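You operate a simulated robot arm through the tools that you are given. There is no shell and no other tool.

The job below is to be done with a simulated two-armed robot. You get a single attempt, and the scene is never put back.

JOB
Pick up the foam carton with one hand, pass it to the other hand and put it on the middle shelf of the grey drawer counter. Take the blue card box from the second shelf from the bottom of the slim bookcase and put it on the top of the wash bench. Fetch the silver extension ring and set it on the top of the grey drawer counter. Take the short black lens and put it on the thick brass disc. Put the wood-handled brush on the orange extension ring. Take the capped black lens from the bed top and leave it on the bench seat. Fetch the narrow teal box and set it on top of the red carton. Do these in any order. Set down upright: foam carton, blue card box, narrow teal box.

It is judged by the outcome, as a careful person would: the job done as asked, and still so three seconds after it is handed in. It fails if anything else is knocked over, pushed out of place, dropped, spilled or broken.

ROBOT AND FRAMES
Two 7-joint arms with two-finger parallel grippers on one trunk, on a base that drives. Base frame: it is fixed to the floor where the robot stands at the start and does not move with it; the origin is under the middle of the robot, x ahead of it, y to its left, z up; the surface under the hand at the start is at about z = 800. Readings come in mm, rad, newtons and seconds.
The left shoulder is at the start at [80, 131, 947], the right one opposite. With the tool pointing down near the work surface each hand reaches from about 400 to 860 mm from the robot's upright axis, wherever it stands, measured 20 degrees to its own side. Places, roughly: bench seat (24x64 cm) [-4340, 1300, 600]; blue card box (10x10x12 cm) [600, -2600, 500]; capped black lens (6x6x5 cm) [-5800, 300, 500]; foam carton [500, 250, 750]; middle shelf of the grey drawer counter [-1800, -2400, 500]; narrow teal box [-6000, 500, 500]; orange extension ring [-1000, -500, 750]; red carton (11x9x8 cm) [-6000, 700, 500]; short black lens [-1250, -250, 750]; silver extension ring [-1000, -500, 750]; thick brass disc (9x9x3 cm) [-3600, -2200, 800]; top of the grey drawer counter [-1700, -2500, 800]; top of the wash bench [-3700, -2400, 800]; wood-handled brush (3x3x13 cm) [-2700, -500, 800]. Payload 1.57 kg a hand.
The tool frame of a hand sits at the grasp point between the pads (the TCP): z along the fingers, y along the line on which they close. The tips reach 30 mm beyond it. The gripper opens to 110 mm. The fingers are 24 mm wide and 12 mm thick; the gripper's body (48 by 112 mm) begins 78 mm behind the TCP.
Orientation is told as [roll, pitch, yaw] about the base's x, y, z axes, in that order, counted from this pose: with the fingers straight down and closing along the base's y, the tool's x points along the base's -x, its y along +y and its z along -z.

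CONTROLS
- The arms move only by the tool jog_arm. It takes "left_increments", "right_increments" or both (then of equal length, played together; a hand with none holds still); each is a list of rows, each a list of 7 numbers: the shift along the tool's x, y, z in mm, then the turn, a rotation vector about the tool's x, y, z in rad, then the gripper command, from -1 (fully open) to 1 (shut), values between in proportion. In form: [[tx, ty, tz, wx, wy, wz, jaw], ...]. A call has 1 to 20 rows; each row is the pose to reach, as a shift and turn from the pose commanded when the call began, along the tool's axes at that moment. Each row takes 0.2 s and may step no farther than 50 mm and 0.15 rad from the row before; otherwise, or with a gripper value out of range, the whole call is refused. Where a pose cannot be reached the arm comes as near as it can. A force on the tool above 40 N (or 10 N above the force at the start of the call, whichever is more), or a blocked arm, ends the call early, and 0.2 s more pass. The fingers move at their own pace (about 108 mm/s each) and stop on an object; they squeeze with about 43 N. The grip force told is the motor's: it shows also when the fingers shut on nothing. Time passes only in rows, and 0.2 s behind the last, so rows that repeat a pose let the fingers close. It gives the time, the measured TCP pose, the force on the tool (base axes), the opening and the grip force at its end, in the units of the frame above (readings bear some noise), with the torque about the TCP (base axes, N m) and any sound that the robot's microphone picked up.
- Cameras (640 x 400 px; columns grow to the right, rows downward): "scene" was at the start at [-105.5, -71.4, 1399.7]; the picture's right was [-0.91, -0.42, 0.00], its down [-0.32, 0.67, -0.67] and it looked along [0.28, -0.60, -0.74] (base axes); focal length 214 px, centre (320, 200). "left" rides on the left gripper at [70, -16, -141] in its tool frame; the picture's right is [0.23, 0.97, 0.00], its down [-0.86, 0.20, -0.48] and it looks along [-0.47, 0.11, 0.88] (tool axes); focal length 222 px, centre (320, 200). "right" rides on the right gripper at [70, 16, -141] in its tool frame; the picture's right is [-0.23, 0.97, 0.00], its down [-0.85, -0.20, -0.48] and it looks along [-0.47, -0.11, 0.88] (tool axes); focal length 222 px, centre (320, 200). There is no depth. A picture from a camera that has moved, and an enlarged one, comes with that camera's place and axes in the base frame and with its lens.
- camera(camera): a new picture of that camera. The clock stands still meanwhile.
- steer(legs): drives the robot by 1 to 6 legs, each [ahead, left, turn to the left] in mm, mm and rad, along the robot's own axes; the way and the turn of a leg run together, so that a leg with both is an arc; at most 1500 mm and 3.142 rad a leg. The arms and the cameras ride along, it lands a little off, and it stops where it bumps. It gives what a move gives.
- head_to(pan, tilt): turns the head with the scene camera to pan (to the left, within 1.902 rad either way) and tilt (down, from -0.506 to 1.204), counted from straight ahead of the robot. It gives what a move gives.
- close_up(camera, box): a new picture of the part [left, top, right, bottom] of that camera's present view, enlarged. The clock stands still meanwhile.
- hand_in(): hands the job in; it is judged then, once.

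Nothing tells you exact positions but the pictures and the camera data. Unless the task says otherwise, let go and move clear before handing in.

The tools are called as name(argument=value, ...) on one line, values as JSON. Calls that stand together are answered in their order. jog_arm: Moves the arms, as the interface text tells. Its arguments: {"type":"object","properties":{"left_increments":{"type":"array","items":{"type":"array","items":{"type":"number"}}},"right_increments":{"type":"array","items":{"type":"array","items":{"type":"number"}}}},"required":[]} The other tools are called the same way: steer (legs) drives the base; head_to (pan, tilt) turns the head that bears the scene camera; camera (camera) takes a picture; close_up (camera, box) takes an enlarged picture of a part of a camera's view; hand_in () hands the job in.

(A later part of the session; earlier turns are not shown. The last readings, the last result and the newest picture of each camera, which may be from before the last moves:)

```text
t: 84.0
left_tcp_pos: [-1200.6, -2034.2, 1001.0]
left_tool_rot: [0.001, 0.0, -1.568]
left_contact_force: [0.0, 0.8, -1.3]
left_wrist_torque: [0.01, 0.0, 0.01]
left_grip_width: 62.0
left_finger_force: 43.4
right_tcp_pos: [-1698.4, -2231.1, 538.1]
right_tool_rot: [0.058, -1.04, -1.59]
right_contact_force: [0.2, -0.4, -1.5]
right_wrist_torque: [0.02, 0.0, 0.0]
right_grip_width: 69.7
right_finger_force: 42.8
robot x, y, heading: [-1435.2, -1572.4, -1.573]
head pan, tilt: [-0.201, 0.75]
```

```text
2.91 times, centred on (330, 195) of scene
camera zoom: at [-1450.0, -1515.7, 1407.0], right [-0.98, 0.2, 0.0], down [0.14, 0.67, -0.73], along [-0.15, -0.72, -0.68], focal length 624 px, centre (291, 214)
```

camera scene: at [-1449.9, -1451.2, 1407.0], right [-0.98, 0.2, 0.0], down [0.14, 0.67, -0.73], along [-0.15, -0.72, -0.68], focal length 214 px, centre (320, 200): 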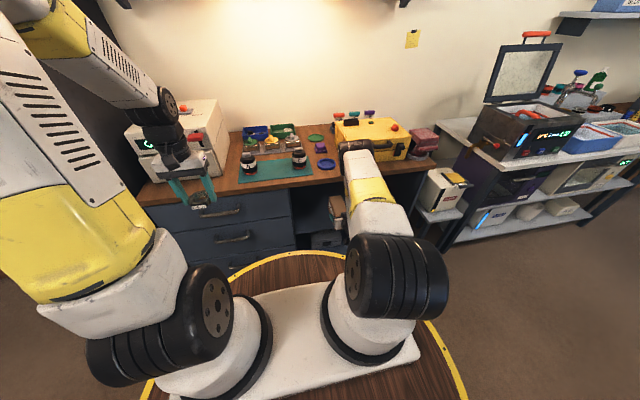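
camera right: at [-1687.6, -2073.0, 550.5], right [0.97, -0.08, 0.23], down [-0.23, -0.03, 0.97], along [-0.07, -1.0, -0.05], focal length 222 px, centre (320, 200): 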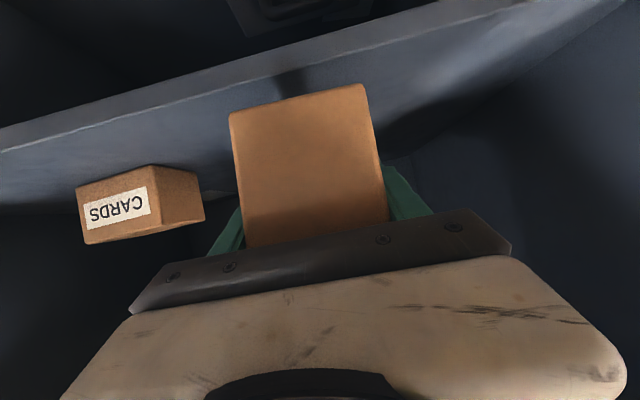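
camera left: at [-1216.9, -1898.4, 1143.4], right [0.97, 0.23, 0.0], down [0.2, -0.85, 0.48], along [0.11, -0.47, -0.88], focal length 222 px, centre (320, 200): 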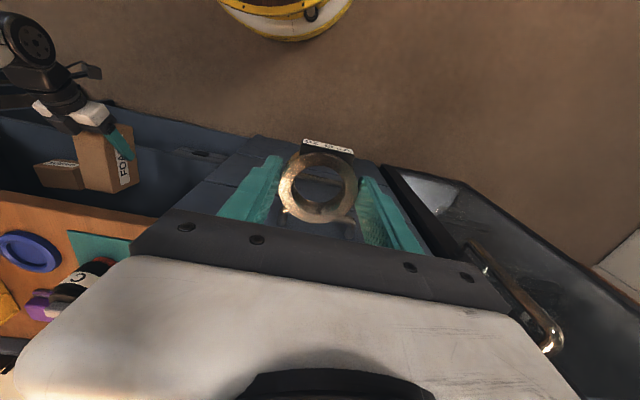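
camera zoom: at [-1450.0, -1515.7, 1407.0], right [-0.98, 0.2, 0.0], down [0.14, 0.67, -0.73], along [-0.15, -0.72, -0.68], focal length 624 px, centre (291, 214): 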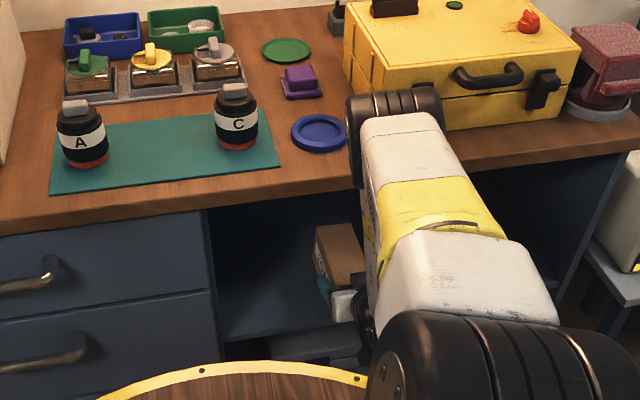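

Clear on all sides. Lowering in small steps until the carton touches the shelf.

jog_arm(right_increments=[[5.2, 0, 3, 0, 0, 0, 1], [10.4, 0, 6, 0, 0, 0, 1]])

jog_arm(right_increments=[[1.7, 0, 1, 0, 0, 0, 1], [3.5, 0, 2, 0, 0, 0, 1]])

camera(camera="right")

```text
t: 84.6
left_tcp_pos: [-1200.9, -2032.2, 1002.5]
left_tool_rot: [0.0, 0.001, -1.567]
left_contact_force: [0.1, -1.0, -1.1]
left_wrist_torque: [0.01, 0.0, -0.01]
left_grip_width: 62.1
left_finger_force: 43.0
right_tcp_pos: [-1698.1, -2231.8, 525.9]
right_tool_rot: [0.061, -1.04, -1.59]
right_contact_force: [-0.1, 0.2, -1.4]
right_wrist_torque: [0.06, -0.01, 0.04]
right_grip_width: 69.9
right_finger_force: 43.4
robot x, y, heading: [-1432.4, -1576.4, -1.569]
head pan, tilt: [-0.201, 0.75]
```

```text
t: 85.2
left_tcp_pos: [-1199.9, -2032.3, 1000.7]
left_tool_rot: [0.0, -0.001, -1.567]
left_contact_force: [-0.4, 0.2, -0.3]
left_wrist_torque: [0.0, 0.0, -0.01]
left_grip_width: 61.7
left_finger_force: 43.2
right_tcp_pos: [-1698.8, -2231.6, 522.1]
right_tool_rot: [0.064, -1.041, -1.589]
right_contact_force: [0.1, 0.0, -1.1]
right_wrist_torque: [0.02, -0.03, -0.03]
right_grip_width: 69.8
right_finger_force: 42.4
robot x, y, heading: [-1432.7, -1572.5, -1.57]
head pan, tilt: [-0.201, 0.75]
```

```text
taken
camera right: at [-1687.1, -2073.3, 535.1], right [0.97, -0.08, 0.23], down [-0.23, -0.03, 0.97], along [-0.07, -1.0, -0.05], focal length 222 px, centre (320, 200)
```

right: 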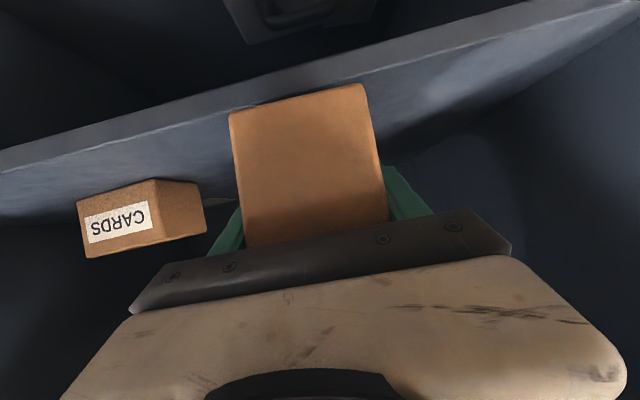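

jog_arm(right_increments=[[1.7, 0, 1, 0, 0, 0, 1], [3.5, 0, 2, 0, 0, 0, 1]])

jog_arm(right_increments=[[1.7, 0, 1, 0, 0, 0, 1], [3.5, 0, 2, 0, 0, 0, 1]])

```text
t: 85.8
left_tcp_pos: [-1200.3, -2033.5, 1001.8]
left_tool_rot: [0.0, 0.0, -1.568]
left_contact_force: [-0.2, 0.1, -0.2]
left_wrist_torque: [0.01, 0.03, -0.02]
left_grip_width: 62.0
left_finger_force: 43.3
right_tcp_pos: [-1697.1, -2231.7, 516.7]
right_tool_rot: [0.062, -1.039, -1.59]
right_contact_force: [0.3, -0.3, -1.1]
right_wrist_torque: [0.04, 0.04, -0.02]
right_grip_width: 69.8
right_finger_force: 42.8
robot x, y, heading: [-1440.3, -1575.3, -1.569]
head pan, tilt: [-0.201, 0.75]
```

```text
t: 86.4
left_tcp_pos: [-1200.4, -2033.8, 1001.0]
left_tool_rot: [0.0, 0.001, -1.569]
left_contact_force: [-1.0, 0.8, -1.3]
left_wrist_torque: [-0.01, 0.0, -0.01]
left_grip_width: 62.2
left_finger_force: 43.6
right_tcp_pos: [-1699.3, -2231.8, 513.8]
right_tool_rot: [0.06, -1.04, -1.589]
right_contact_force: [-0.2, 0.2, -1.3]
right_wrist_torque: [0.04, -0.03, -0.01]
right_grip_width: 70.2
right_finger_force: 42.2
robot x, y, heading: [-1439.3, -1572.5, -1.572]
head pan, tilt: [-0.201, 0.75]
```

jog_arm(right_increments=[[1.3, 0, 0.75, 0, 0, 0, 1], [2.6, 0, 1.5, 0, 0, 0, 1]])

jog_arm(right_increments=[[1.3, 0, 0.75, 0, 0, 0, 1], [2.6, 0, 1.5, 0, 0, 0, 1]])

camera(camera="right")

close_up(camera="scene", box=[290, 190, 370, 260])

```text
t: 87.0
left_tcp_pos: [-1201.7, -2032.0, 1002.2]
left_tool_rot: [-0.002, 0.001, -1.566]
left_contact_force: [-0.2, 0.7, -1.6]
left_wrist_torque: [-0.02, 0.03, -0.04]
left_grip_width: 62.1
left_finger_force: 43.3
right_tcp_pos: [-1698.5, -2231.0, 511.7]
right_tool_rot: [0.061, -1.041, -1.59]
right_contact_force: [-0.2, 0.2, -1.3]
right_wrist_torque: [0.02, 0.02, -0.01]
right_grip_width: 70.0
right_finger_force: 43.2
robot x, y, heading: [-1433.3, -1571.1, -1.574]
head pan, tilt: [-0.201, 0.75]
```

```text
t: 87.6
left_tcp_pos: [-1200.6, -2033.4, 1001.0]
left_tool_rot: [0.0, 0.003, -1.567]
left_contact_force: [0.3, 0.2, -0.8]
left_wrist_torque: [-0.01, 0.04, -0.03]
left_grip_width: 62.4
left_finger_force: 43.1
right_tcp_pos: [-1698.5, -2232.5, 508.2]
right_tool_rot: [0.063, -1.041, -1.59]
right_contact_force: [0.0, 0.4, -1.6]
right_wrist_torque: [0.04, 0.0, 0.0]
right_grip_width: 69.7
right_finger_force: 43.6
robot x, y, heading: [-1432.1, -1577.8, -1.57]
head pan, tilt: [-0.201, 0.75]
```

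```text
taken
camera right: at [-1687.1, -2073.7, 520.8], right [0.97, -0.08, 0.23], down [-0.23, -0.03, 0.97], along [-0.07, -1.0, -0.04], focal length 222 px, centre (320, 200)
```

right: 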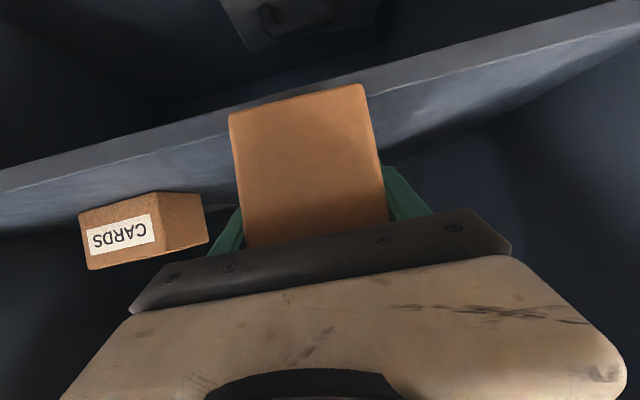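

```text
5.71 times, centred on (330, 225) of scene
camera zoom: at [-1450.0, -1515.7, 1407.0], right [-0.98, 0.2, 0.0], down [0.14, 0.67, -0.73], along [-0.15, -0.72, -0.68], focal length 1226 px, centre (263, 57)
```

zoom: 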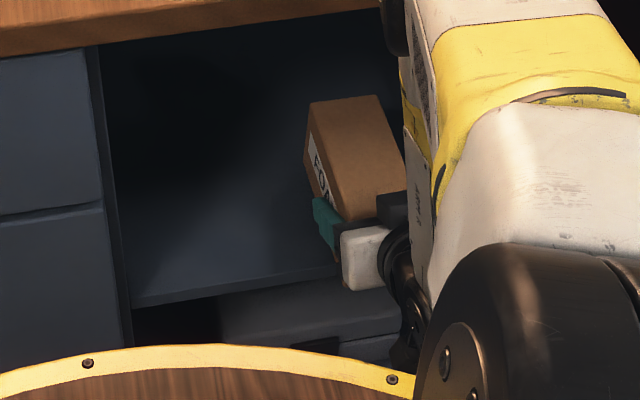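

The shelf front is recessed (≈y -2212, z≈459), so the carton would overhang slightly. I'll raise it a little, go 35 mm further in, then set down.

jog_arm(right_increments=[[-7, 0, -4, 0, 0, 0, 1], [-10.4, 0, -6, 0, 0, 0, 1]])

steer(legs=[[38, 0, 0]])

jog_arm(right_increments=[[5, 0, 3, 0, 0, 0, 1], [9.5, 0, 5.5, 0, 0, 0, 1]])

camera(camera="right")

close_up(camera="left", box=[0, 60, 200, 260])

```text
t: 88.2
left_tcp_pos: [-1201.3, -2034.7, 1001.8]
left_tool_rot: [0.001, 0.0, -1.568]
left_contact_force: [0.2, 0.7, -0.8]
left_wrist_torque: [-0.01, 0.01, 0.0]
left_grip_width: 62.0
left_finger_force: 43.5
right_tcp_pos: [-1697.7, -2230.7, 519.4]
right_tool_rot: [0.065, -1.042, -1.587]
right_contact_force: [0.8, 0.0, -1.8]
right_wrist_torque: [0.05, 0.02, 0.04]
right_grip_width: 70.1
right_finger_force: 43.1
robot x, y, heading: [-1431.7, -1573.3, -1.568]
head pan, tilt: [-0.201, 0.75]
```

```text
t: 89.1
left_tcp_pos: [-1200.6, -2070.1, 1000.8]
left_tool_rot: [0.001, 0.0, -1.568]
left_contact_force: [0.2, 0.4, 0.2]
left_wrist_torque: [0.03, -0.02, -0.02]
left_grip_width: 62.0
left_finger_force: 42.7
right_tcp_pos: [-1696.4, -2270.0, 519.8]
right_tool_rot: [0.06, -1.04, -1.587]
right_contact_force: [0.2, 0.1, -1.9]
right_wrist_torque: [0.02, 0.02, -0.01]
right_grip_width: 69.6
right_finger_force: 42.8
robot x, y, heading: [-1436.0, -1609.9, -1.567]
head pan, tilt: [-0.201, 0.75]
```

```text
t: 89.7
left_tcp_pos: [-1201.5, -2070.9, 1002.0]
left_tool_rot: [-0.001, 0.001, -1.568]
left_contact_force: [-0.2, -0.2, -1.9]
left_wrist_torque: [0.01, -0.03, -0.05]
left_grip_width: 62.1
left_finger_force: 42.7
right_tcp_pos: [-1696.6, -2269.5, 508.8]
right_tool_rot: [0.065, -1.041, -1.594]
right_contact_force: [0.4, -0.4, -0.6]
right_wrist_torque: [0.02, -0.01, 0.0]
right_grip_width: 69.5
right_finger_force: 43.1
robot x, y, heading: [-1432.8, -1614.2, -1.573]
head pan, tilt: [-0.201, 0.75]
```

```text
taken
camera right: at [-1685.9, -2111.3, 521.7], right [0.97, -0.08, 0.23], down [-0.23, -0.03, 0.97], along [-0.07, -1.0, -0.05], focal length 222 px, centre (320, 200)
```

right: 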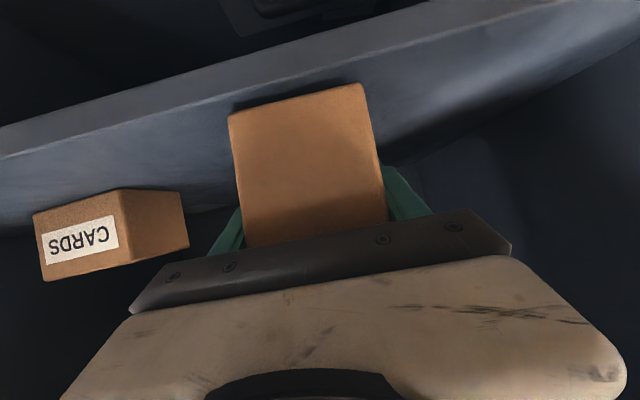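

```text
2.00 times, centred on (100, 160) of left
camera zoom: at [-1216.3, -2000.6, 1143.3], right [0.97, 0.23, 0.0], down [0.2, -0.85, 0.48], along [0.11, -0.47, -0.88], focal length 444 px, centre (760, 280)
```

zoom: 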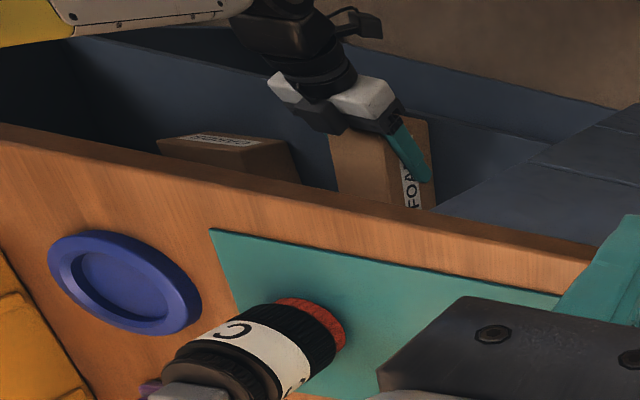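

jog_arm(right_increments=[[1.3, 0, 0.75, 0, 0, 0, 1], [2.6, 0, 1.5, 0, 0, 0, 1]])

jog_arm(right_increments=[[1.3, 0, 0.75, 0, 0, 0, 1], [2.6, 0, 1.5, 0, 0, 0, 1]])

jog_arm(right_increments=[[1.3, 0, 0.75, 0, 0, 0, 1], [2.6, 0, 1.5, 0, 0, 0, 1]])

```text
t: 90.3
left_tcp_pos: [-1199.5, -2071.6, 1002.2]
left_tool_rot: [0.0, -0.001, -1.567]
left_contact_force: [0.4, 0.0, -1.4]
left_wrist_torque: [0.02, 0.0, 0.01]
left_grip_width: 62.2
left_finger_force: 42.9
right_tcp_pos: [-1697.6, -2268.7, 505.7]
right_tool_rot: [0.065, -1.04, -1.592]
right_contact_force: [-0.1, 0.4, -1.6]
right_wrist_torque: [0.05, 0.0, 0.0]
right_grip_width: 69.5
right_finger_force: 43.5
robot x, y, heading: [-1431.9, -1610.0, -1.57]
head pan, tilt: [-0.201, 0.75]
```

```text
t: 90.9
left_tcp_pos: [-1199.2, -2070.5, 1002.4]
left_tool_rot: [0.001, 0.0, -1.567]
left_contact_force: [0.2, -1.0, -0.3]
left_wrist_torque: [0.03, 0.02, 0.01]
left_grip_width: 62.0
left_finger_force: 43.1
right_tcp_pos: [-1697.6, -2271.2, 504.0]
right_tool_rot: [0.066, -1.044, -1.593]
right_contact_force: [2.6, 4.6, 23.4]
right_wrist_torque: [1.55, 0.69, -0.34]
right_grip_width: 69.5
right_finger_force: 43.0
robot x, y, heading: [-1431.7, -1608.6, -1.577]
head pan, tilt: [-0.201, 0.75]
```

```text
t: 91.5
left_tcp_pos: [-1200.7, -2070.9, 1002.1]
left_tool_rot: [0.0, 0.0, -1.566]
left_contact_force: [-0.5, 0.1, -1.2]
left_wrist_torque: [0.01, 0.0, 0.04]
left_grip_width: 62.0
left_finger_force: 43.3
right_tcp_pos: [-1696.7, -2272.3, 500.9]
right_tool_rot: [0.065, -1.046, -1.594]
right_contact_force: [2.2, -3.4, 31.3]
right_wrist_torque: [1.64, 1.03, -0.02]
right_grip_width: 69.6
right_finger_force: 43.4
robot x, y, heading: [-1437.4, -1612.1, -1.568]
head pan, tilt: [-0.201, 0.75]
```

Contact made (about 30 N). Releasing the carton now.

jog_arm(right_increments=[[0, 0, 0, 0, 0, 0, 0], [0, 0, 0, 0, 0, 0, -1], [0, 0, 0, 0, 0, 0, -1], [0, 0, 0, 0, 0, 0, -1]])

camera(camera="right")

```text
t: 92.5
left_tcp_pos: [-1200.9, -2070.7, 1001.8]
left_tool_rot: [-0.001, -0.001, -1.568]
left_contact_force: [0.9, -0.5, -0.7]
left_wrist_torque: [0.01, 0.01, -0.01]
left_grip_width: 62.0
left_finger_force: 43.0
right_tcp_pos: [-1696.8, -2269.7, 500.0]
right_tool_rot: [0.067, -1.038, -1.597]
right_contact_force: [-0.1, 0.0, -0.6]
right_wrist_torque: [-0.02, -0.04, 0.03]
right_grip_width: 110.0
right_finger_force: 0.1
robot x, y, heading: [-1434.9, -1608.6, -1.568]
head pan, tilt: [-0.201, 0.75]
```

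```text
taken
camera right: at [-1685.3, -2111.2, 512.6], right [0.97, -0.08, 0.23], down [-0.23, -0.03, 0.97], along [-0.07, -1.0, -0.05], focal length 222 px, centre (320, 200)
```

right: 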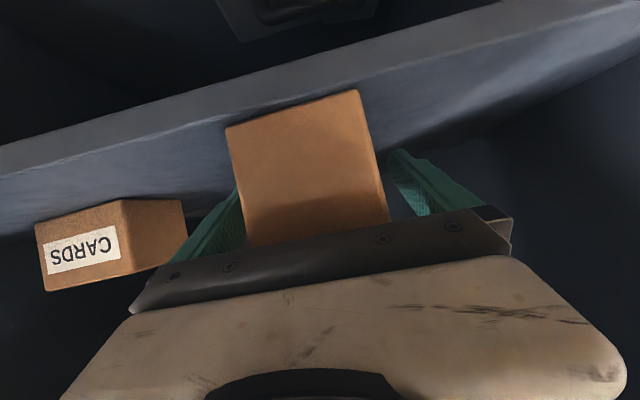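

The carton rests flat on the shelf. Backing straight out.

steer(legs=[[-200, 0, 0]])

camera(camera="right")

head_to(pan=0.1, tilt=0.6)

camera(camera="scene")

```text
t: 94.1
left_tcp_pos: [-1202.2, -1869.4, 1001.4]
left_tool_rot: [0.001, 0.0, -1.573]
left_contact_force: [-1.0, 0.1, -0.5]
left_wrist_torque: [-0.03, 0.06, 0.03]
left_grip_width: 62.1
left_finger_force: 43.0
right_tcp_pos: [-1700.6, -2067.2, 499.7]
right_tool_rot: [0.069, -1.04, -1.601]
right_contact_force: [0.0, 1.1, 0.0]
right_wrist_torque: [0.04, -0.01, -0.02]
right_grip_width: 109.9
right_finger_force: 0.1
robot x, y, heading: [-1435.8, -1409.4, -1.577]
head pan, tilt: [-0.201, 0.75]
```

```text
taken
camera right: at [-1687.7, -1908.4, 512.8], right [0.97, -0.09, 0.23], down [-0.23, -0.03, 0.97], along [-0.08, -1.0, -0.05], focal length 222 px, centre (320, 200)
```

right: 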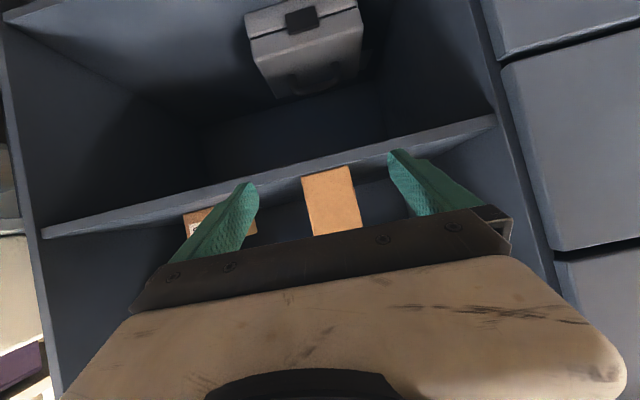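

```text
t: 94.9
left_tcp_pos: [-1201.8, -1870.1, 1001.7]
left_tool_rot: [-0.002, 0.001, -1.572]
left_contact_force: [0.7, 0.0, -1.3]
left_wrist_torque: [0.0, 0.02, 0.0]
left_grip_width: 62.3
left_finger_force: 42.9
right_tcp_pos: [-1700.3, -2066.8, 499.8]
right_tool_rot: [0.069, -1.04, -1.603]
right_contact_force: [0.1, -0.1, -0.4]
right_wrist_torque: [0.0, -0.01, 0.0]
right_grip_width: 109.8
right_finger_force: 0.0
robot x, y, heading: [-1433.8, -1410.8, -1.575]
head pan, tilt: [0.099, 0.6]
```

```text
taken
camera scene: at [-1424.0, -1358.6, 1419.8], right [-1.0, -0.09, 0.0], down [-0.05, 0.56, -0.82], along [0.08, -0.82, -0.57], focal length 214 px, centre (320, 200)
```

scene: 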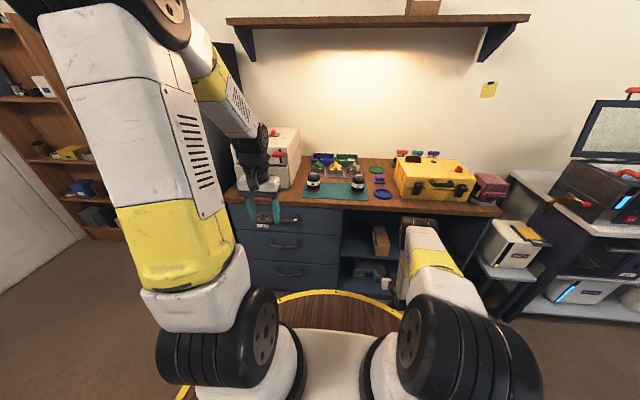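

Carton placed. Next I look for a free spot on the counter top for the silver ring.

close_up(camera="scene", box=[220, 140, 520, 260])

```text
2.13 times, centred on (370, 200) of scene
camera zoom: at [-1424.0, -1358.6, 1419.8], right [-1.0, -0.09, 0.0], down [-0.05, 0.56, -0.82], along [0.08, -0.82, -0.57], focal length 458 px, centre (213, 200)
```

zoom: 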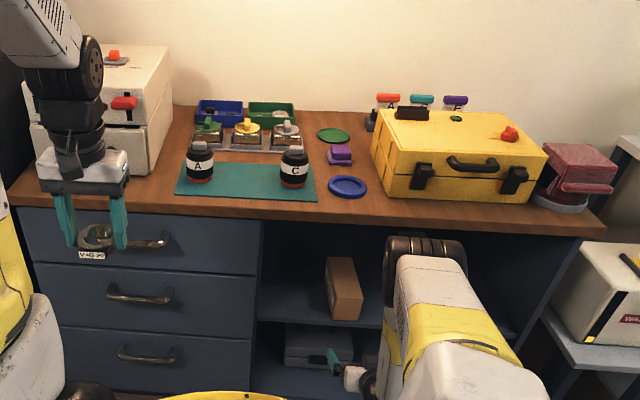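

I'll raise the right arm back to a tool-down pose first, before approaching the counter with the left hand.

jog_arm(right_increments=[[-34.5, 0, -20, 0, 0.1, 0, -1], [-69, 0, -40, 0, 0.2, 0, -1], [-103.5, 0, -60.5, 0, 0.3, 0, -1], [-138, 0, -80.5, 0, 0.4, 0, -1], [-173, 0, -101, 0, 0.5, 0, -1], [-207, 0, -121, 0, 0.6, 0, -1], [-242, 0, -141, 0, 0.7, 0, -1], [-276, 0, -161, 0, 0.8, 0, -1], [-311, 0, -181, 0, 0.9, 0, -1], [-345, 0, -201, 0, 1.04, 0, -1], [-388, 0, -226, 0, 1.04, 0, -1], [-430, 0, -250, 0, 1.04, 0, -1]])

camera(camera="scene")

```text
t: 97.5
left_tcp_pos: [-1202.4, -1870.1, 1001.7]
left_tool_rot: [-0.002, 0.0, -1.572]
left_contact_force: [-0.4, -0.5, -1.2]
left_wrist_torque: [0.04, -0.01, 0.01]
left_grip_width: 61.9
left_finger_force: 43.3
right_tcp_pos: [-1717.7, -2069.3, 996.7]
right_tool_rot: [0.034, 0.0, -1.543]
right_contact_force: [0.5, -0.4, -0.4]
right_wrist_torque: [-0.03, 0.01, -0.01]
right_grip_width: 110.1
right_finger_force: 0.1
robot x, y, heading: [-1434.8, -1410.1, -1.573]
head pan, tilt: [0.099, 0.6]
```

```text
taken
camera scene: at [-1424.0, -1358.9, 1419.9], right [-1.0, -0.09, 0.0], down [-0.05, 0.56, -0.82], along [0.08, -0.82, -0.57], focal length 214 px, centre (320, 200)
```

scene: 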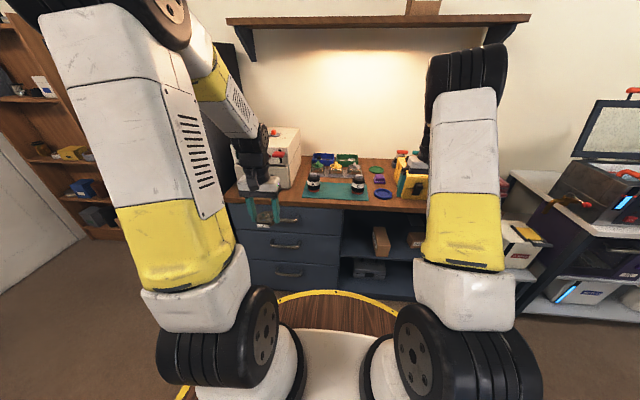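

jog_arm(right_increments=[[44, 6, -10, 0.007, 0, 0.006, -1], [88, 12, -20, 0.014, 0, 0.012, -1], [132, 18, -30, 0.02, 0, 0.018, -1], [176, 24, -40, 0.027, 0, 0.024, -1], [220, 30, -50, 0.034, 0, 0.03, -1]])

steer(legs=[[200, 0, 0]])

camera(camera="left")

head_to(pan=0.5, tilt=0.75)

camera(camera="scene")

```text
t: 98.7
left_tcp_pos: [-1202.0, -1871.2, 1000.8]
left_tool_rot: [0.0, -0.001, -1.573]
left_contact_force: [-0.4, 1.3, -0.6]
left_wrist_torque: [0.06, -0.01, 0.0]
left_grip_width: 62.4
left_finger_force: 43.6
right_tcp_pos: [-1695.7, -1848.8, 1047.9]
right_tool_rot: [0.001, 0.0, -1.572]
right_contact_force: [0.2, -1.1, 0.6]
right_wrist_torque: [0.04, 0.01, -0.02]
right_grip_width: 110.1
right_finger_force: 0.0
robot x, y, heading: [-1432.6, -1408.6, -1.577]
head pan, tilt: [0.099, 0.6]
```

```text
t: 100.3
left_tcp_pos: [-1201.2, -2073.1, 1001.9]
left_tool_rot: [-0.001, 0.0, -1.57]
left_contact_force: [-0.3, 0.0, -0.2]
left_wrist_torque: [-0.02, 0.03, 0.04]
left_grip_width: 61.9
left_finger_force: 42.9
right_tcp_pos: [-1696.0, -2052.8, 1048.4]
right_tool_rot: [-0.002, 0.0, -1.571]
right_contact_force: [-0.5, 0.1, 0.2]
right_wrist_torque: [-0.02, 0.01, 0.01]
right_grip_width: 110.0
right_finger_force: 0.2
robot x, y, heading: [-1435.9, -1615.9, -1.573]
head pan, tilt: [0.099, 0.6]
```

```text
taken
camera left: at [-1218.2, -2002.4, 1143.4], right [0.97, 0.23, 0.0], down [0.2, -0.86, 0.48], along [0.11, -0.47, -0.88], focal length 222 px, centre (320, 200)
```

left: 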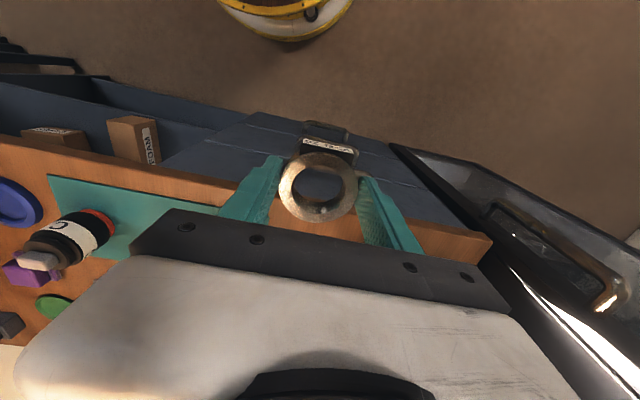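

```text
t: 101.2
left_tcp_pos: [-1201.8, -2073.6, 1003.1]
left_tool_rot: [-0.001, -0.002, -1.57]
left_contact_force: [0.2, -0.2, -0.3]
left_wrist_torque: [-0.02, 0.0, -0.03]
left_grip_width: 62.3
left_finger_force: 43.2
right_tcp_pos: [-1695.8, -2052.2, 1047.9]
right_tool_rot: [0.001, -0.001, -1.571]
right_contact_force: [0.1, -0.3, 0.8]
right_wrist_torque: [-0.02, -0.02, -0.02]
right_grip_width: 110.0
right_finger_force: 0.1
robot x, y, heading: [-1435.9, -1612.5, -1.573]
head pan, tilt: [0.499, 0.75]
```

```text
taken
camera scene: at [-1394.0, -1546.5, 1407.0], right [-0.88, -0.47, 0.0], down [-0.32, 0.6, -0.73], along [0.35, -0.64, -0.68], focal length 214 px, centre (320, 200)
```

scene: 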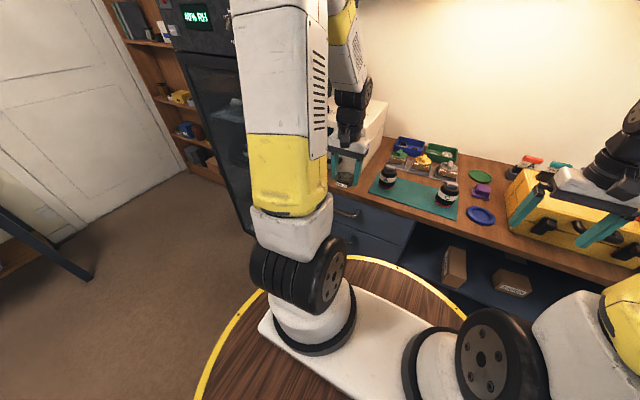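

close_up(camera="scene", box=[310, 80, 510, 240])

camera(camera="right")

```text
2.50 times, centred on (410, 160) of scene
camera zoom: at [-1394.0, -1546.5, 1407.0], right [-0.88, -0.47, 0.0], down [-0.32, 0.6, -0.73], along [0.35, -0.64, -0.68], focal length 536 px, centre (95, 300)
```

zoom: 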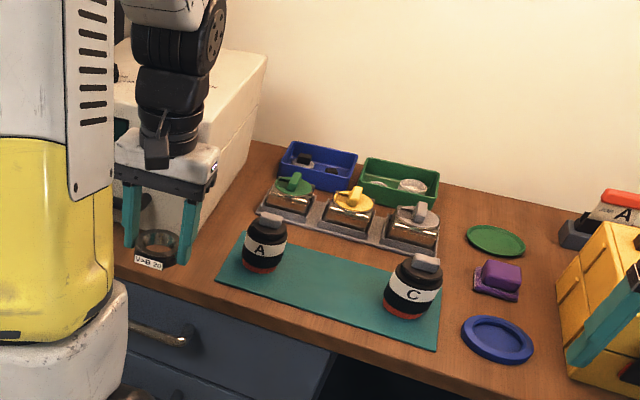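

```text
taken
camera right: at [-1679.2, -1981.7, 1190.6], right [0.97, -0.23, 0.0], down [-0.2, -0.85, 0.48], along [-0.11, -0.47, -0.88], focal length 222 px, centre (320, 200)
```

right: 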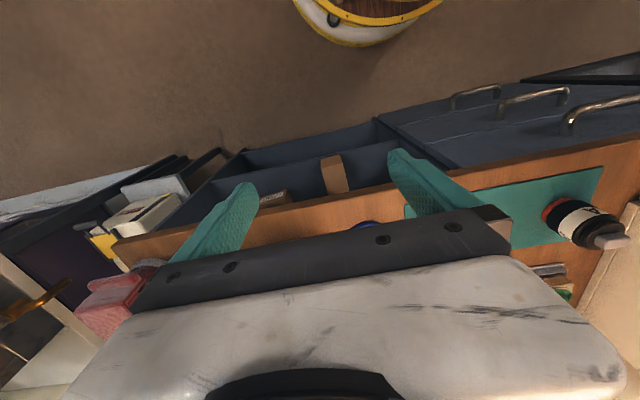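

I want to see the white device's front corner clearly before placing, so I'll raise the left hand a little out of the view.

jog_arm(left_increments=[[0, 20, -40, 0, 0, 0, 1], [0, 40, -80, 0, 0, 0, 1], [0, 60, -120, 0, 0, 0, 1]])

close_up(camera="scene", box=[310, 80, 510, 240])

```text
t: 102.0
left_tcp_pos: [-1139.8, -2073.0, 1121.8]
left_tool_rot: [0.0, -0.001, -1.572]
left_contact_force: [0.4, -0.3, -0.4]
left_wrist_torque: [0.02, 0.02, 0.04]
left_grip_width: 62.2
left_finger_force: 42.9
right_tcp_pos: [-1696.1, -2052.4, 1047.3]
right_tool_rot: [0.001, -0.001, -1.571]
right_contact_force: [-0.4, 0.4, 0.4]
right_wrist_torque: [0.0, -0.02, -0.02]
right_grip_width: 110.2
right_finger_force: 0.1
robot x, y, heading: [-1432.4, -1613.4, -1.576]
head pan, tilt: [0.499, 0.75]
```

```text
2.50 times, centred on (410, 160) of scene
camera zoom: at [-1394.0, -1546.6, 1407.0], right [-0.88, -0.48, 0.0], down [-0.32, 0.6, -0.73], along [0.35, -0.64, -0.68], focal length 536 px, centre (95, 300)
```

zoom: 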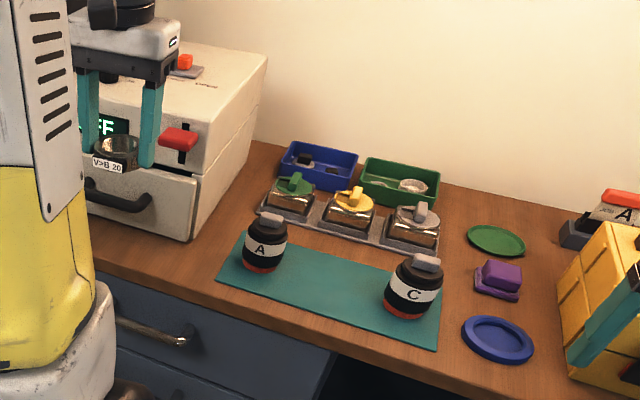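

The device's front corner is at about [-1176, -2299], and the bare wood strip in front of it is ~118 mm deep. I'll set the ring at [-1200, -2238].

jog_arm(left_increments=[[-41, -15, 10, 0, 0, 0, 1], [-82, -30, 20, 0, 0, 0, 1], [-124, -45, 30, 0, 0, 0, 1], [-165, -60, 40, 0, 0, 0, 1], [-165, -60, 85, 0, 0, 0, 1], [-165, -60, 130, 0, 0, 0, 1], [-165, -60, 175, 0, 0, 0, 1], [-165, -60, 215, 0, 0, 0, 1]])

close_up(camera="scene", box=[310, 80, 510, 240])

camera(camera="left")

```text
t: 103.3
left_tcp_pos: [-1201.3, -2241.8, 1040.0]
left_tool_rot: [0.004, -0.015, -1.57]
left_contact_force: [-1.0, 5.1, 13.1]
left_wrist_torque: [0.07, -0.37, 0.19]
left_grip_width: 63.3
left_finger_force: 42.7
right_tcp_pos: [-1697.1, -2052.2, 1048.8]
right_tool_rot: [0.001, -0.002, -1.57]
right_contact_force: [-0.6, -0.1, 0.0]
right_wrist_torque: [-0.03, -0.02, 0.0]
right_grip_width: 110.2
right_finger_force: 0.1
robot x, y, heading: [-1435.4, -1614.4, -1.573]
head pan, tilt: [0.499, 0.75]
stopped in row 6 (left hand): the force on the tool passed its limit at 99 N (the readings are from after the stop); the commanded pose is now the measured one
```

```text
2.50 times, centred on (410, 160) of scene
camera zoom: at [-1394.3, -1545.4, 1406.9], right [-0.88, -0.48, 0.0], down [-0.32, 0.6, -0.73], along [0.35, -0.64, -0.68], focal length 536 px, centre (95, 300)
```

zoom: 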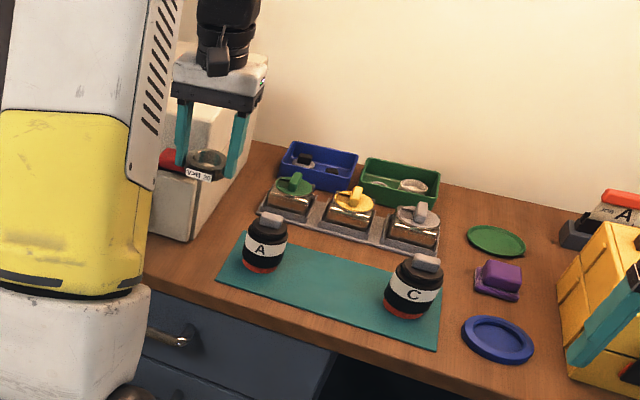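

```text
taken
camera left: at [-1217.1, -2168.5, 1179.3], right [0.97, 0.23, 0.0], down [0.2, -0.85, 0.49], along [0.11, -0.48, -0.87], focal length 222 px, centre (320, 200)
```

left: 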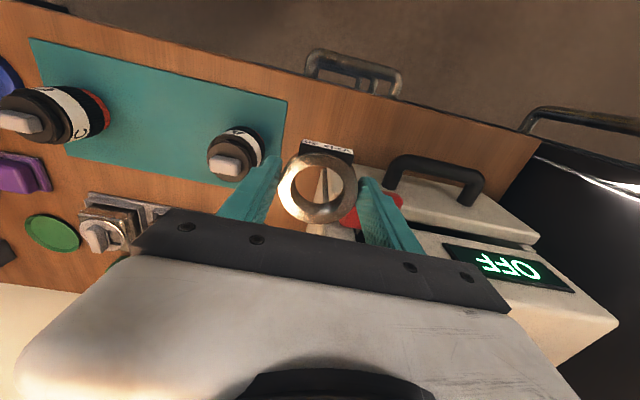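

The ring or finger came down on the device's red lever. I'll lift straight up right away and check the device.

jog_arm(left_increments=[[0, 0, -20, 0, 0, 0, 1], [0, 0, -60, 0, 0, 0, 1], [0, 0, -100, 0, 0, 0, 1], [60, 0, -120, 0, 0, 0, 1]])

close_up(camera="scene", box=[310, 80, 510, 240])

camera(camera="left")

```text
refused: row 4 steps farther than a row can; nothing moved
```

```text
2.50 times, centred on (410, 160) of scene
camera zoom: at [-1394.3, -1545.4, 1406.9], right [-0.88, -0.48, 0.0], down [-0.32, 0.6, -0.73], along [0.35, -0.64, -0.68], focal length 536 px, centre (95, 300)
```

zoom: 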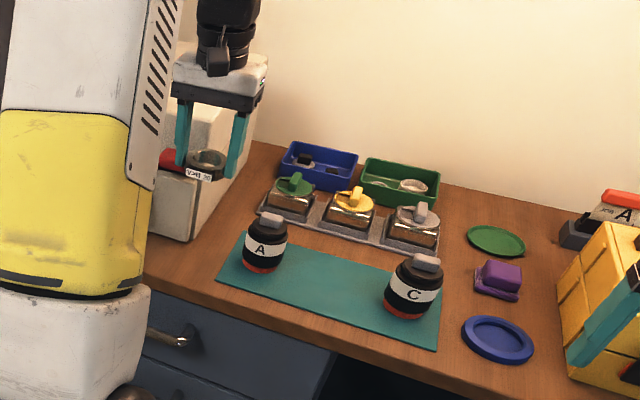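

```text
taken
camera left: at [-1217.1, -2168.5, 1179.3], right [0.97, 0.23, 0.0], down [0.2, -0.85, 0.49], along [0.11, -0.48, -0.87], focal length 222 px, centre (320, 200)
```

left: 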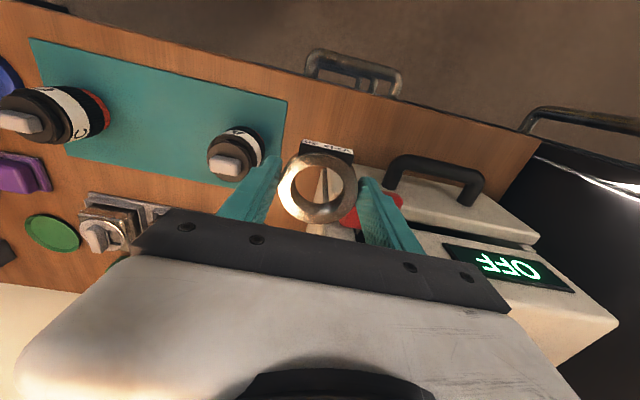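

jog_arm(left_increments=[[0, 0, -20, 0, 0, 0, 1], [0, 0, -60, 0, 0, 0, 1], [0, 0, -100, 0, 0, 0, 1], [40, 0, -120, 0, 0, 0, 1], [80, 0, -120, 0, 0, 0, 1]])

close_up(camera="scene", box=[310, 80, 510, 240])

camera(camera="left")

```text
t: 104.5
left_tcp_pos: [-1198.5, -2161.6, 1157.1]
left_tool_rot: [0.002, -0.014, -1.574]
left_contact_force: [-0.1, -0.9, -1.4]
left_wrist_torque: [0.02, -0.04, -0.03]
left_grip_width: 62.7
left_finger_force: 43.2
right_tcp_pos: [-1696.2, -2052.6, 1047.7]
right_tool_rot: [-0.001, -0.001, -1.57]
right_contact_force: [-0.7, -0.3, 0.4]
right_wrist_torque: [0.04, -0.02, 0.01]
right_grip_width: 110.1
right_finger_force: 0.1
robot x, y, heading: [-1434.3, -1615.4, -1.574]
head pan, tilt: [0.499, 0.75]
```

```text
2.50 times, centred on (410, 160) of scene
camera zoom: at [-1393.9, -1547.0, 1407.0], right [-0.88, -0.48, 0.0], down [-0.32, 0.6, -0.73], along [0.35, -0.64, -0.68], focal length 536 px, centre (95, 300)
```

zoom: 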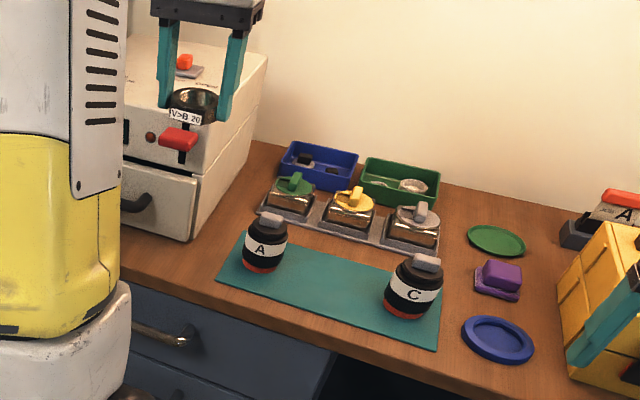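

```text
taken
camera left: at [-1215.0, -2088.2, 1296.8], right [0.97, 0.23, 0.0], down [0.2, -0.85, 0.49], along [0.11, -0.48, -0.87], focal length 222 px, centre (320, 200)
```

left: 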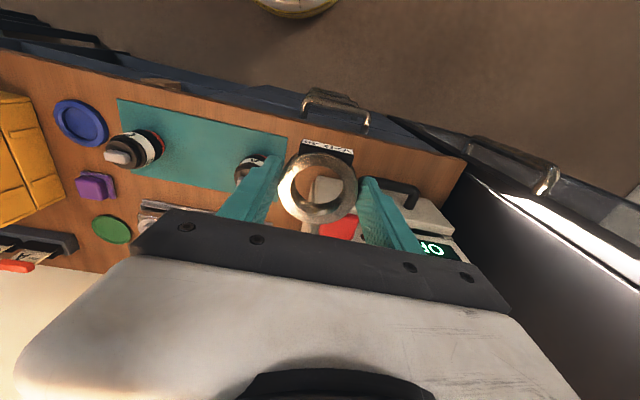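

The device and its lever look unchanged (the lever sprang back, and the display still says OFF). The lever sticks out to about [-1145, -2245, 1040], so I'll rotate the hand 90° so it's narrow on that side, and place the ring a bit further west.

jog_arm(left_increments=[[4, 0, 0, 0, 0, -0.143, 1], [8, 0, 0, 0, 0, -0.286, 1], [12, 0, 0, 0, 0, -0.429, 1], [16, 0, 0, 0, 0, -0.571, 1], [20, 0, 0, 0, 0, -0.714, 1], [24, 0, 0, 0, 0, -0.857, 1], [28, 0, 0, 0, 0, -1.0, 1], [30, 0, 0, 0, 0, -1.143, 1], [30, 0, 0, 0, 0, -1.285, 1], [30, 0, 0, 0, 0, -1.428, 1], [30, 0, 0, 0, 0, -1.571, 1]])

camera(camera="left")

close_up(camera="scene", box=[310, 80, 510, 240])

```text
t: 106.9
left_tcp_pos: [-1201.1, -2131.1, 1155.0]
left_tool_rot: [-0.014, 0.0, 0.003]
left_contact_force: [-0.6, -0.4, -2.4]
left_wrist_torque: [0.01, 0.0, -0.02]
left_grip_width: 62.7
left_finger_force: 43.6
right_tcp_pos: [-1696.8, -2052.6, 1048.1]
right_tool_rot: [-0.001, 0.0, -1.57]
right_contact_force: [-0.2, -0.5, 0.6]
right_wrist_torque: [0.0, 0.01, -0.01]
right_grip_width: 110.3
right_finger_force: 0.1
robot x, y, heading: [-1435.7, -1613.8, -1.575]
head pan, tilt: [0.499, 0.75]
```

```text
taken
camera left: at [-1270.8, -2144.5, 1296.7], right [-0.23, 0.97, -0.01], down [0.85, 0.21, 0.48], along [0.47, 0.1, -0.88], focal length 222 px, centre (320, 200)
```

left: 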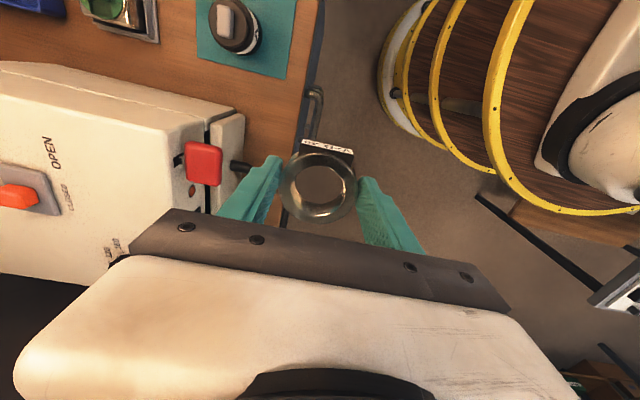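

```text
2.50 times, centred on (410, 160) of scene
camera zoom: at [-1393.9, -1546.5, 1407.0], right [-0.88, -0.48, 0.0], down [-0.32, 0.6, -0.73], along [0.35, -0.64, -0.68], focal length 536 px, centre (95, 300)
```

zoom: 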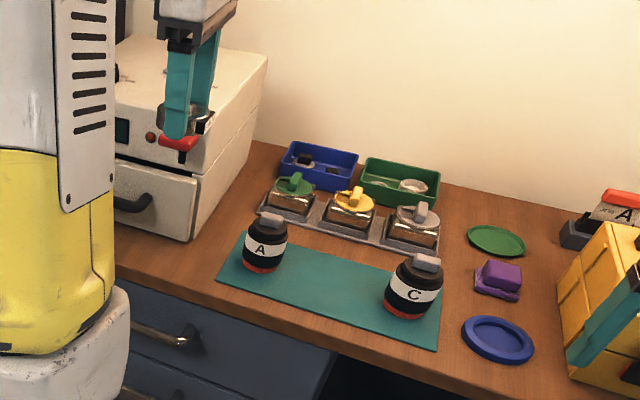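

jog_arm(left_increments=[[2, -33, 10, 0, 0, 0, 1], [4, -66, 20, 0, 0, 0, 1], [6, -97, 30, 0, 0, 0, 1]])

camera(camera="left")

close_up(camera="scene", box=[310, 80, 510, 240])

```text
t: 107.7
left_tcp_pos: [-1205.9, -2226.6, 1126.8]
left_tool_rot: [-0.015, 0.0, -0.001]
left_contact_force: [1.0, 0.1, -0.4]
left_wrist_torque: [0.0, 0.03, 0.01]
left_grip_width: 62.7
left_finger_force: 43.6
right_tcp_pos: [-1695.7, -2050.8, 1048.6]
right_tool_rot: [-0.001, 0.001, -1.572]
right_contact_force: [-0.1, 0.1, 0.6]
right_wrist_torque: [-0.04, -0.01, -0.01]
right_grip_width: 110.0
right_finger_force: 0.2
robot x, y, heading: [-1436.2, -1613.3, -1.574]
head pan, tilt: [0.499, 0.75]
```

```text
taken
camera left: at [-1275.0, -2241.7, 1268.6], right [-0.23, 0.97, -0.01], down [0.85, 0.21, 0.48], along [0.47, 0.1, -0.88], focal length 222 px, centre (320, 200)
```

left: 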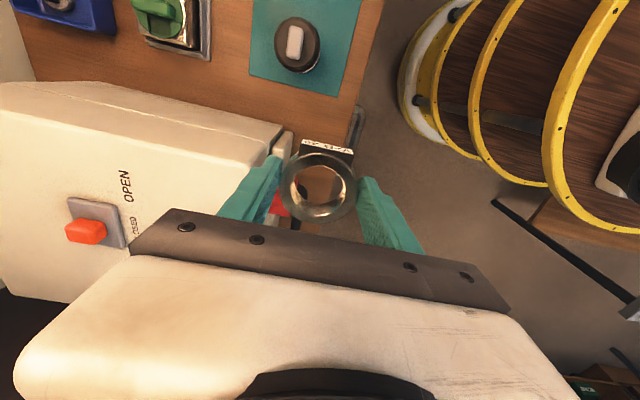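

```text
2.50 times, centred on (410, 160) of scene
camera zoom: at [-1393.9, -1546.1, 1406.9], right [-0.88, -0.48, 0.0], down [-0.32, 0.6, -0.73], along [0.35, -0.64, -0.68], focal length 536 px, centre (95, 300)
```

zoom: 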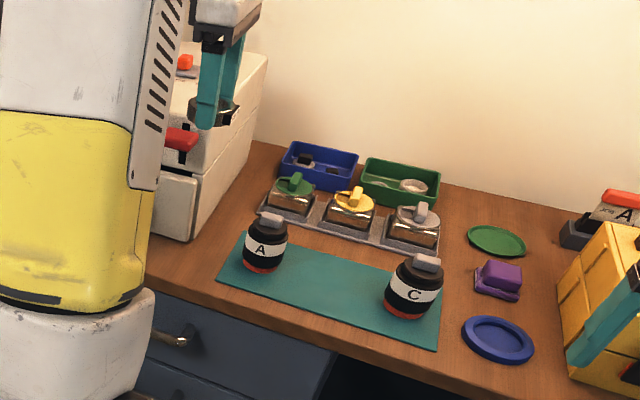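

jog_arm(left_increments=[[9, -1, 0, 0, 0, 0, 1], [9, -1, 40, 0, 0, 0, 1], [9, -1, 80, 0, 0, 0, 1], [9, -1, 120, 0, 0, 0, 1], [9, -1, 160, 0, 0, 0, 1], [9, -1, 185, 0, 0, 0, 1]])

camera(camera="left")

close_up(camera="scene", box=[310, 80, 510, 240])

```text
t: 109.1
left_tcp_pos: [-1214.6, -2231.3, 943.5]
left_tool_rot: [-0.014, -0.003, 0.0]
left_contact_force: [-0.4, -0.2, -0.7]
left_wrist_torque: [-0.02, 0.0, 0.0]
left_grip_width: 62.7
left_finger_force: 42.8
right_tcp_pos: [-1696.5, -2052.2, 1047.6]
right_tool_rot: [-0.001, -0.001, -1.57]
right_contact_force: [0.7, 0.8, -0.1]
right_wrist_torque: [-0.01, -0.01, 0.01]
right_grip_width: 110.1
right_finger_force: 0.0
robot x, y, heading: [-1435.5, -1611.5, -1.568]
head pan, tilt: [0.499, 0.75]
```

```text
taken
camera left: at [-1284.2, -2244.1, 1084.2], right [-0.23, 0.97, -0.01], down [0.85, 0.21, 0.48], along [0.47, 0.1, -0.88], focal length 222 px, centre (320, 200)
```

left: 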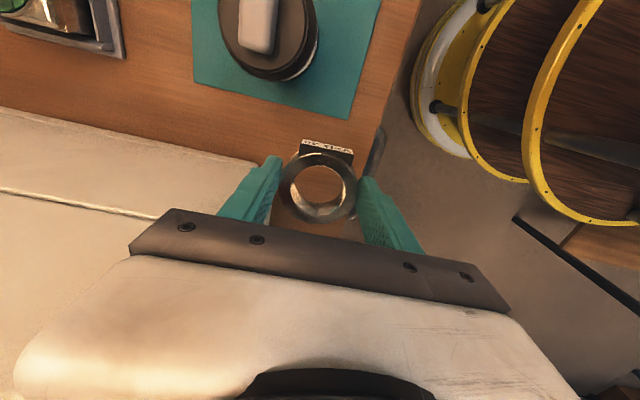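

```text
2.50 times, centred on (410, 160) of scene
camera zoom: at [-1394.0, -1546.3, 1407.0], right [-0.88, -0.48, 0.0], down [-0.32, 0.6, -0.73], along [0.35, -0.64, -0.68], focal length 536 px, centre (95, 300)
```

zoom: 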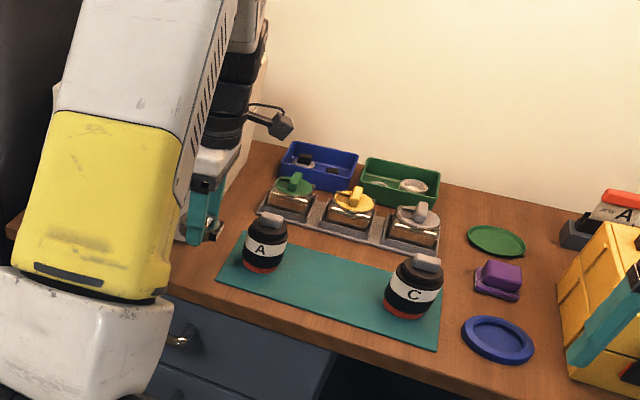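

jog_arm(left_increments=[[-8, 0, 10, 0, 0, 0, 1], [-8, 0, 35, 0, 0, 0, 1], [-8, 0, 55, 0, 0, 0, 1], [-8, 0, 61, 0, 0, 0, 1]])

camera(camera="left")

```text
t: 110.1
left_tcp_pos: [-1208.0, -2231.1, 881.3]
left_tool_rot: [-0.015, -0.002, 0.001]
left_contact_force: [0.2, 0.2, -1.4]
left_wrist_torque: [-0.01, 0.0, 0.0]
left_grip_width: 62.7
left_finger_force: 43.2
right_tcp_pos: [-1695.4, -2051.1, 1049.5]
right_tool_rot: [0.001, 0.001, -1.572]
right_contact_force: [0.2, 0.0, 0.0]
right_wrist_torque: [0.01, 0.04, 0.03]
right_grip_width: 110.2
right_finger_force: 0.2
robot x, y, heading: [-1435.3, -1614.7, -1.571]
head pan, tilt: [0.499, 0.75]
```

```text
taken
camera left: at [-1277.0, -2245.0, 1022.6], right [-0.23, 0.97, -0.01], down [0.85, 0.21, 0.48], along [0.47, 0.1, -0.88], focal length 222 px, centre (320, 200)
```

left: 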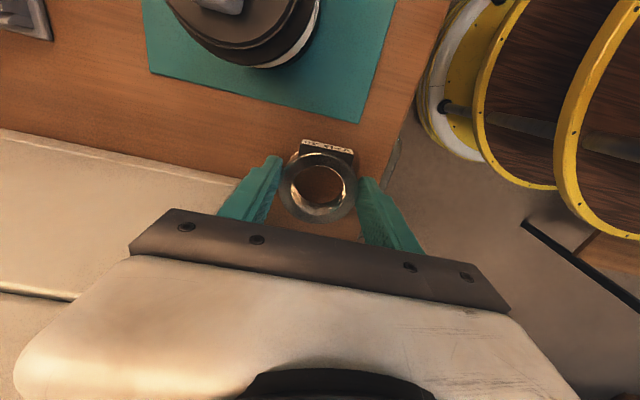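

jog_arm(left_increments=[[0, 0, 2, 0, 0, 0, 1], [0, 0, 4, 0, 0, 0, 1]])

jog_arm(left_increments=[[0, 0, 1.5, 0, 0, 0, 1], [0, 0, 3, 0, 0, 0, 1]])

jog_arm(left_increments=[[0, 0, 1.5, 0, 0, 0, 1], [0, 0, 3, 0, 0, 0, 1]])

```text
t: 110.7
left_tcp_pos: [-1206.8, -2231.0, 876.0]
left_tool_rot: [-0.014, -0.003, 0.001]
left_contact_force: [-0.1, 0.7, -1.3]
left_wrist_torque: [-0.01, 0.01, 0.0]
left_grip_width: 62.7
left_finger_force: 43.0
right_tcp_pos: [-1696.5, -2052.7, 1047.5]
right_tool_rot: [0.001, -0.001, -1.571]
right_contact_force: [-0.5, 0.0, 0.1]
right_wrist_torque: [-0.01, -0.01, -0.01]
right_grip_width: 110.1
right_finger_force: 0.0
robot x, y, heading: [-1434.1, -1614.3, -1.574]
head pan, tilt: [0.499, 0.75]
```

```text
t: 111.3
left_tcp_pos: [-1206.5, -2230.0, 874.0]
left_tool_rot: [-0.013, -0.003, -0.001]
left_contact_force: [0.6, 1.1, 0.3]
left_wrist_torque: [-0.01, 0.0, 0.01]
left_grip_width: 62.7
left_finger_force: 43.0
right_tcp_pos: [-1695.8, -2052.1, 1046.7]
right_tool_rot: [0.0, 0.0, -1.571]
right_contact_force: [0.3, -0.1, 0.4]
right_wrist_torque: [-0.02, 0.02, 0.0]
right_grip_width: 109.8
right_finger_force: 0.1
robot x, y, heading: [-1435.7, -1618.4, -1.571]
head pan, tilt: [0.499, 0.75]
```

```text
t: 111.9
left_tcp_pos: [-1207.2, -2232.8, 870.8]
left_tool_rot: [-0.013, -0.002, 0.001]
left_contact_force: [-0.1, 3.5, 12.2]
left_wrist_torque: [-0.23, 0.03, -0.04]
left_grip_width: 62.3
left_finger_force: 42.5
right_tcp_pos: [-1695.0, -2052.1, 1048.4]
right_tool_rot: [-0.001, -0.002, -1.572]
right_contact_force: [-0.4, -0.5, 0.1]
right_wrist_torque: [-0.02, -0.01, 0.01]
right_grip_width: 109.9
right_finger_force: 0.1
robot x, y, heading: [-1436.7, -1616.0, -1.574]
head pan, tilt: [0.499, 0.75]
```

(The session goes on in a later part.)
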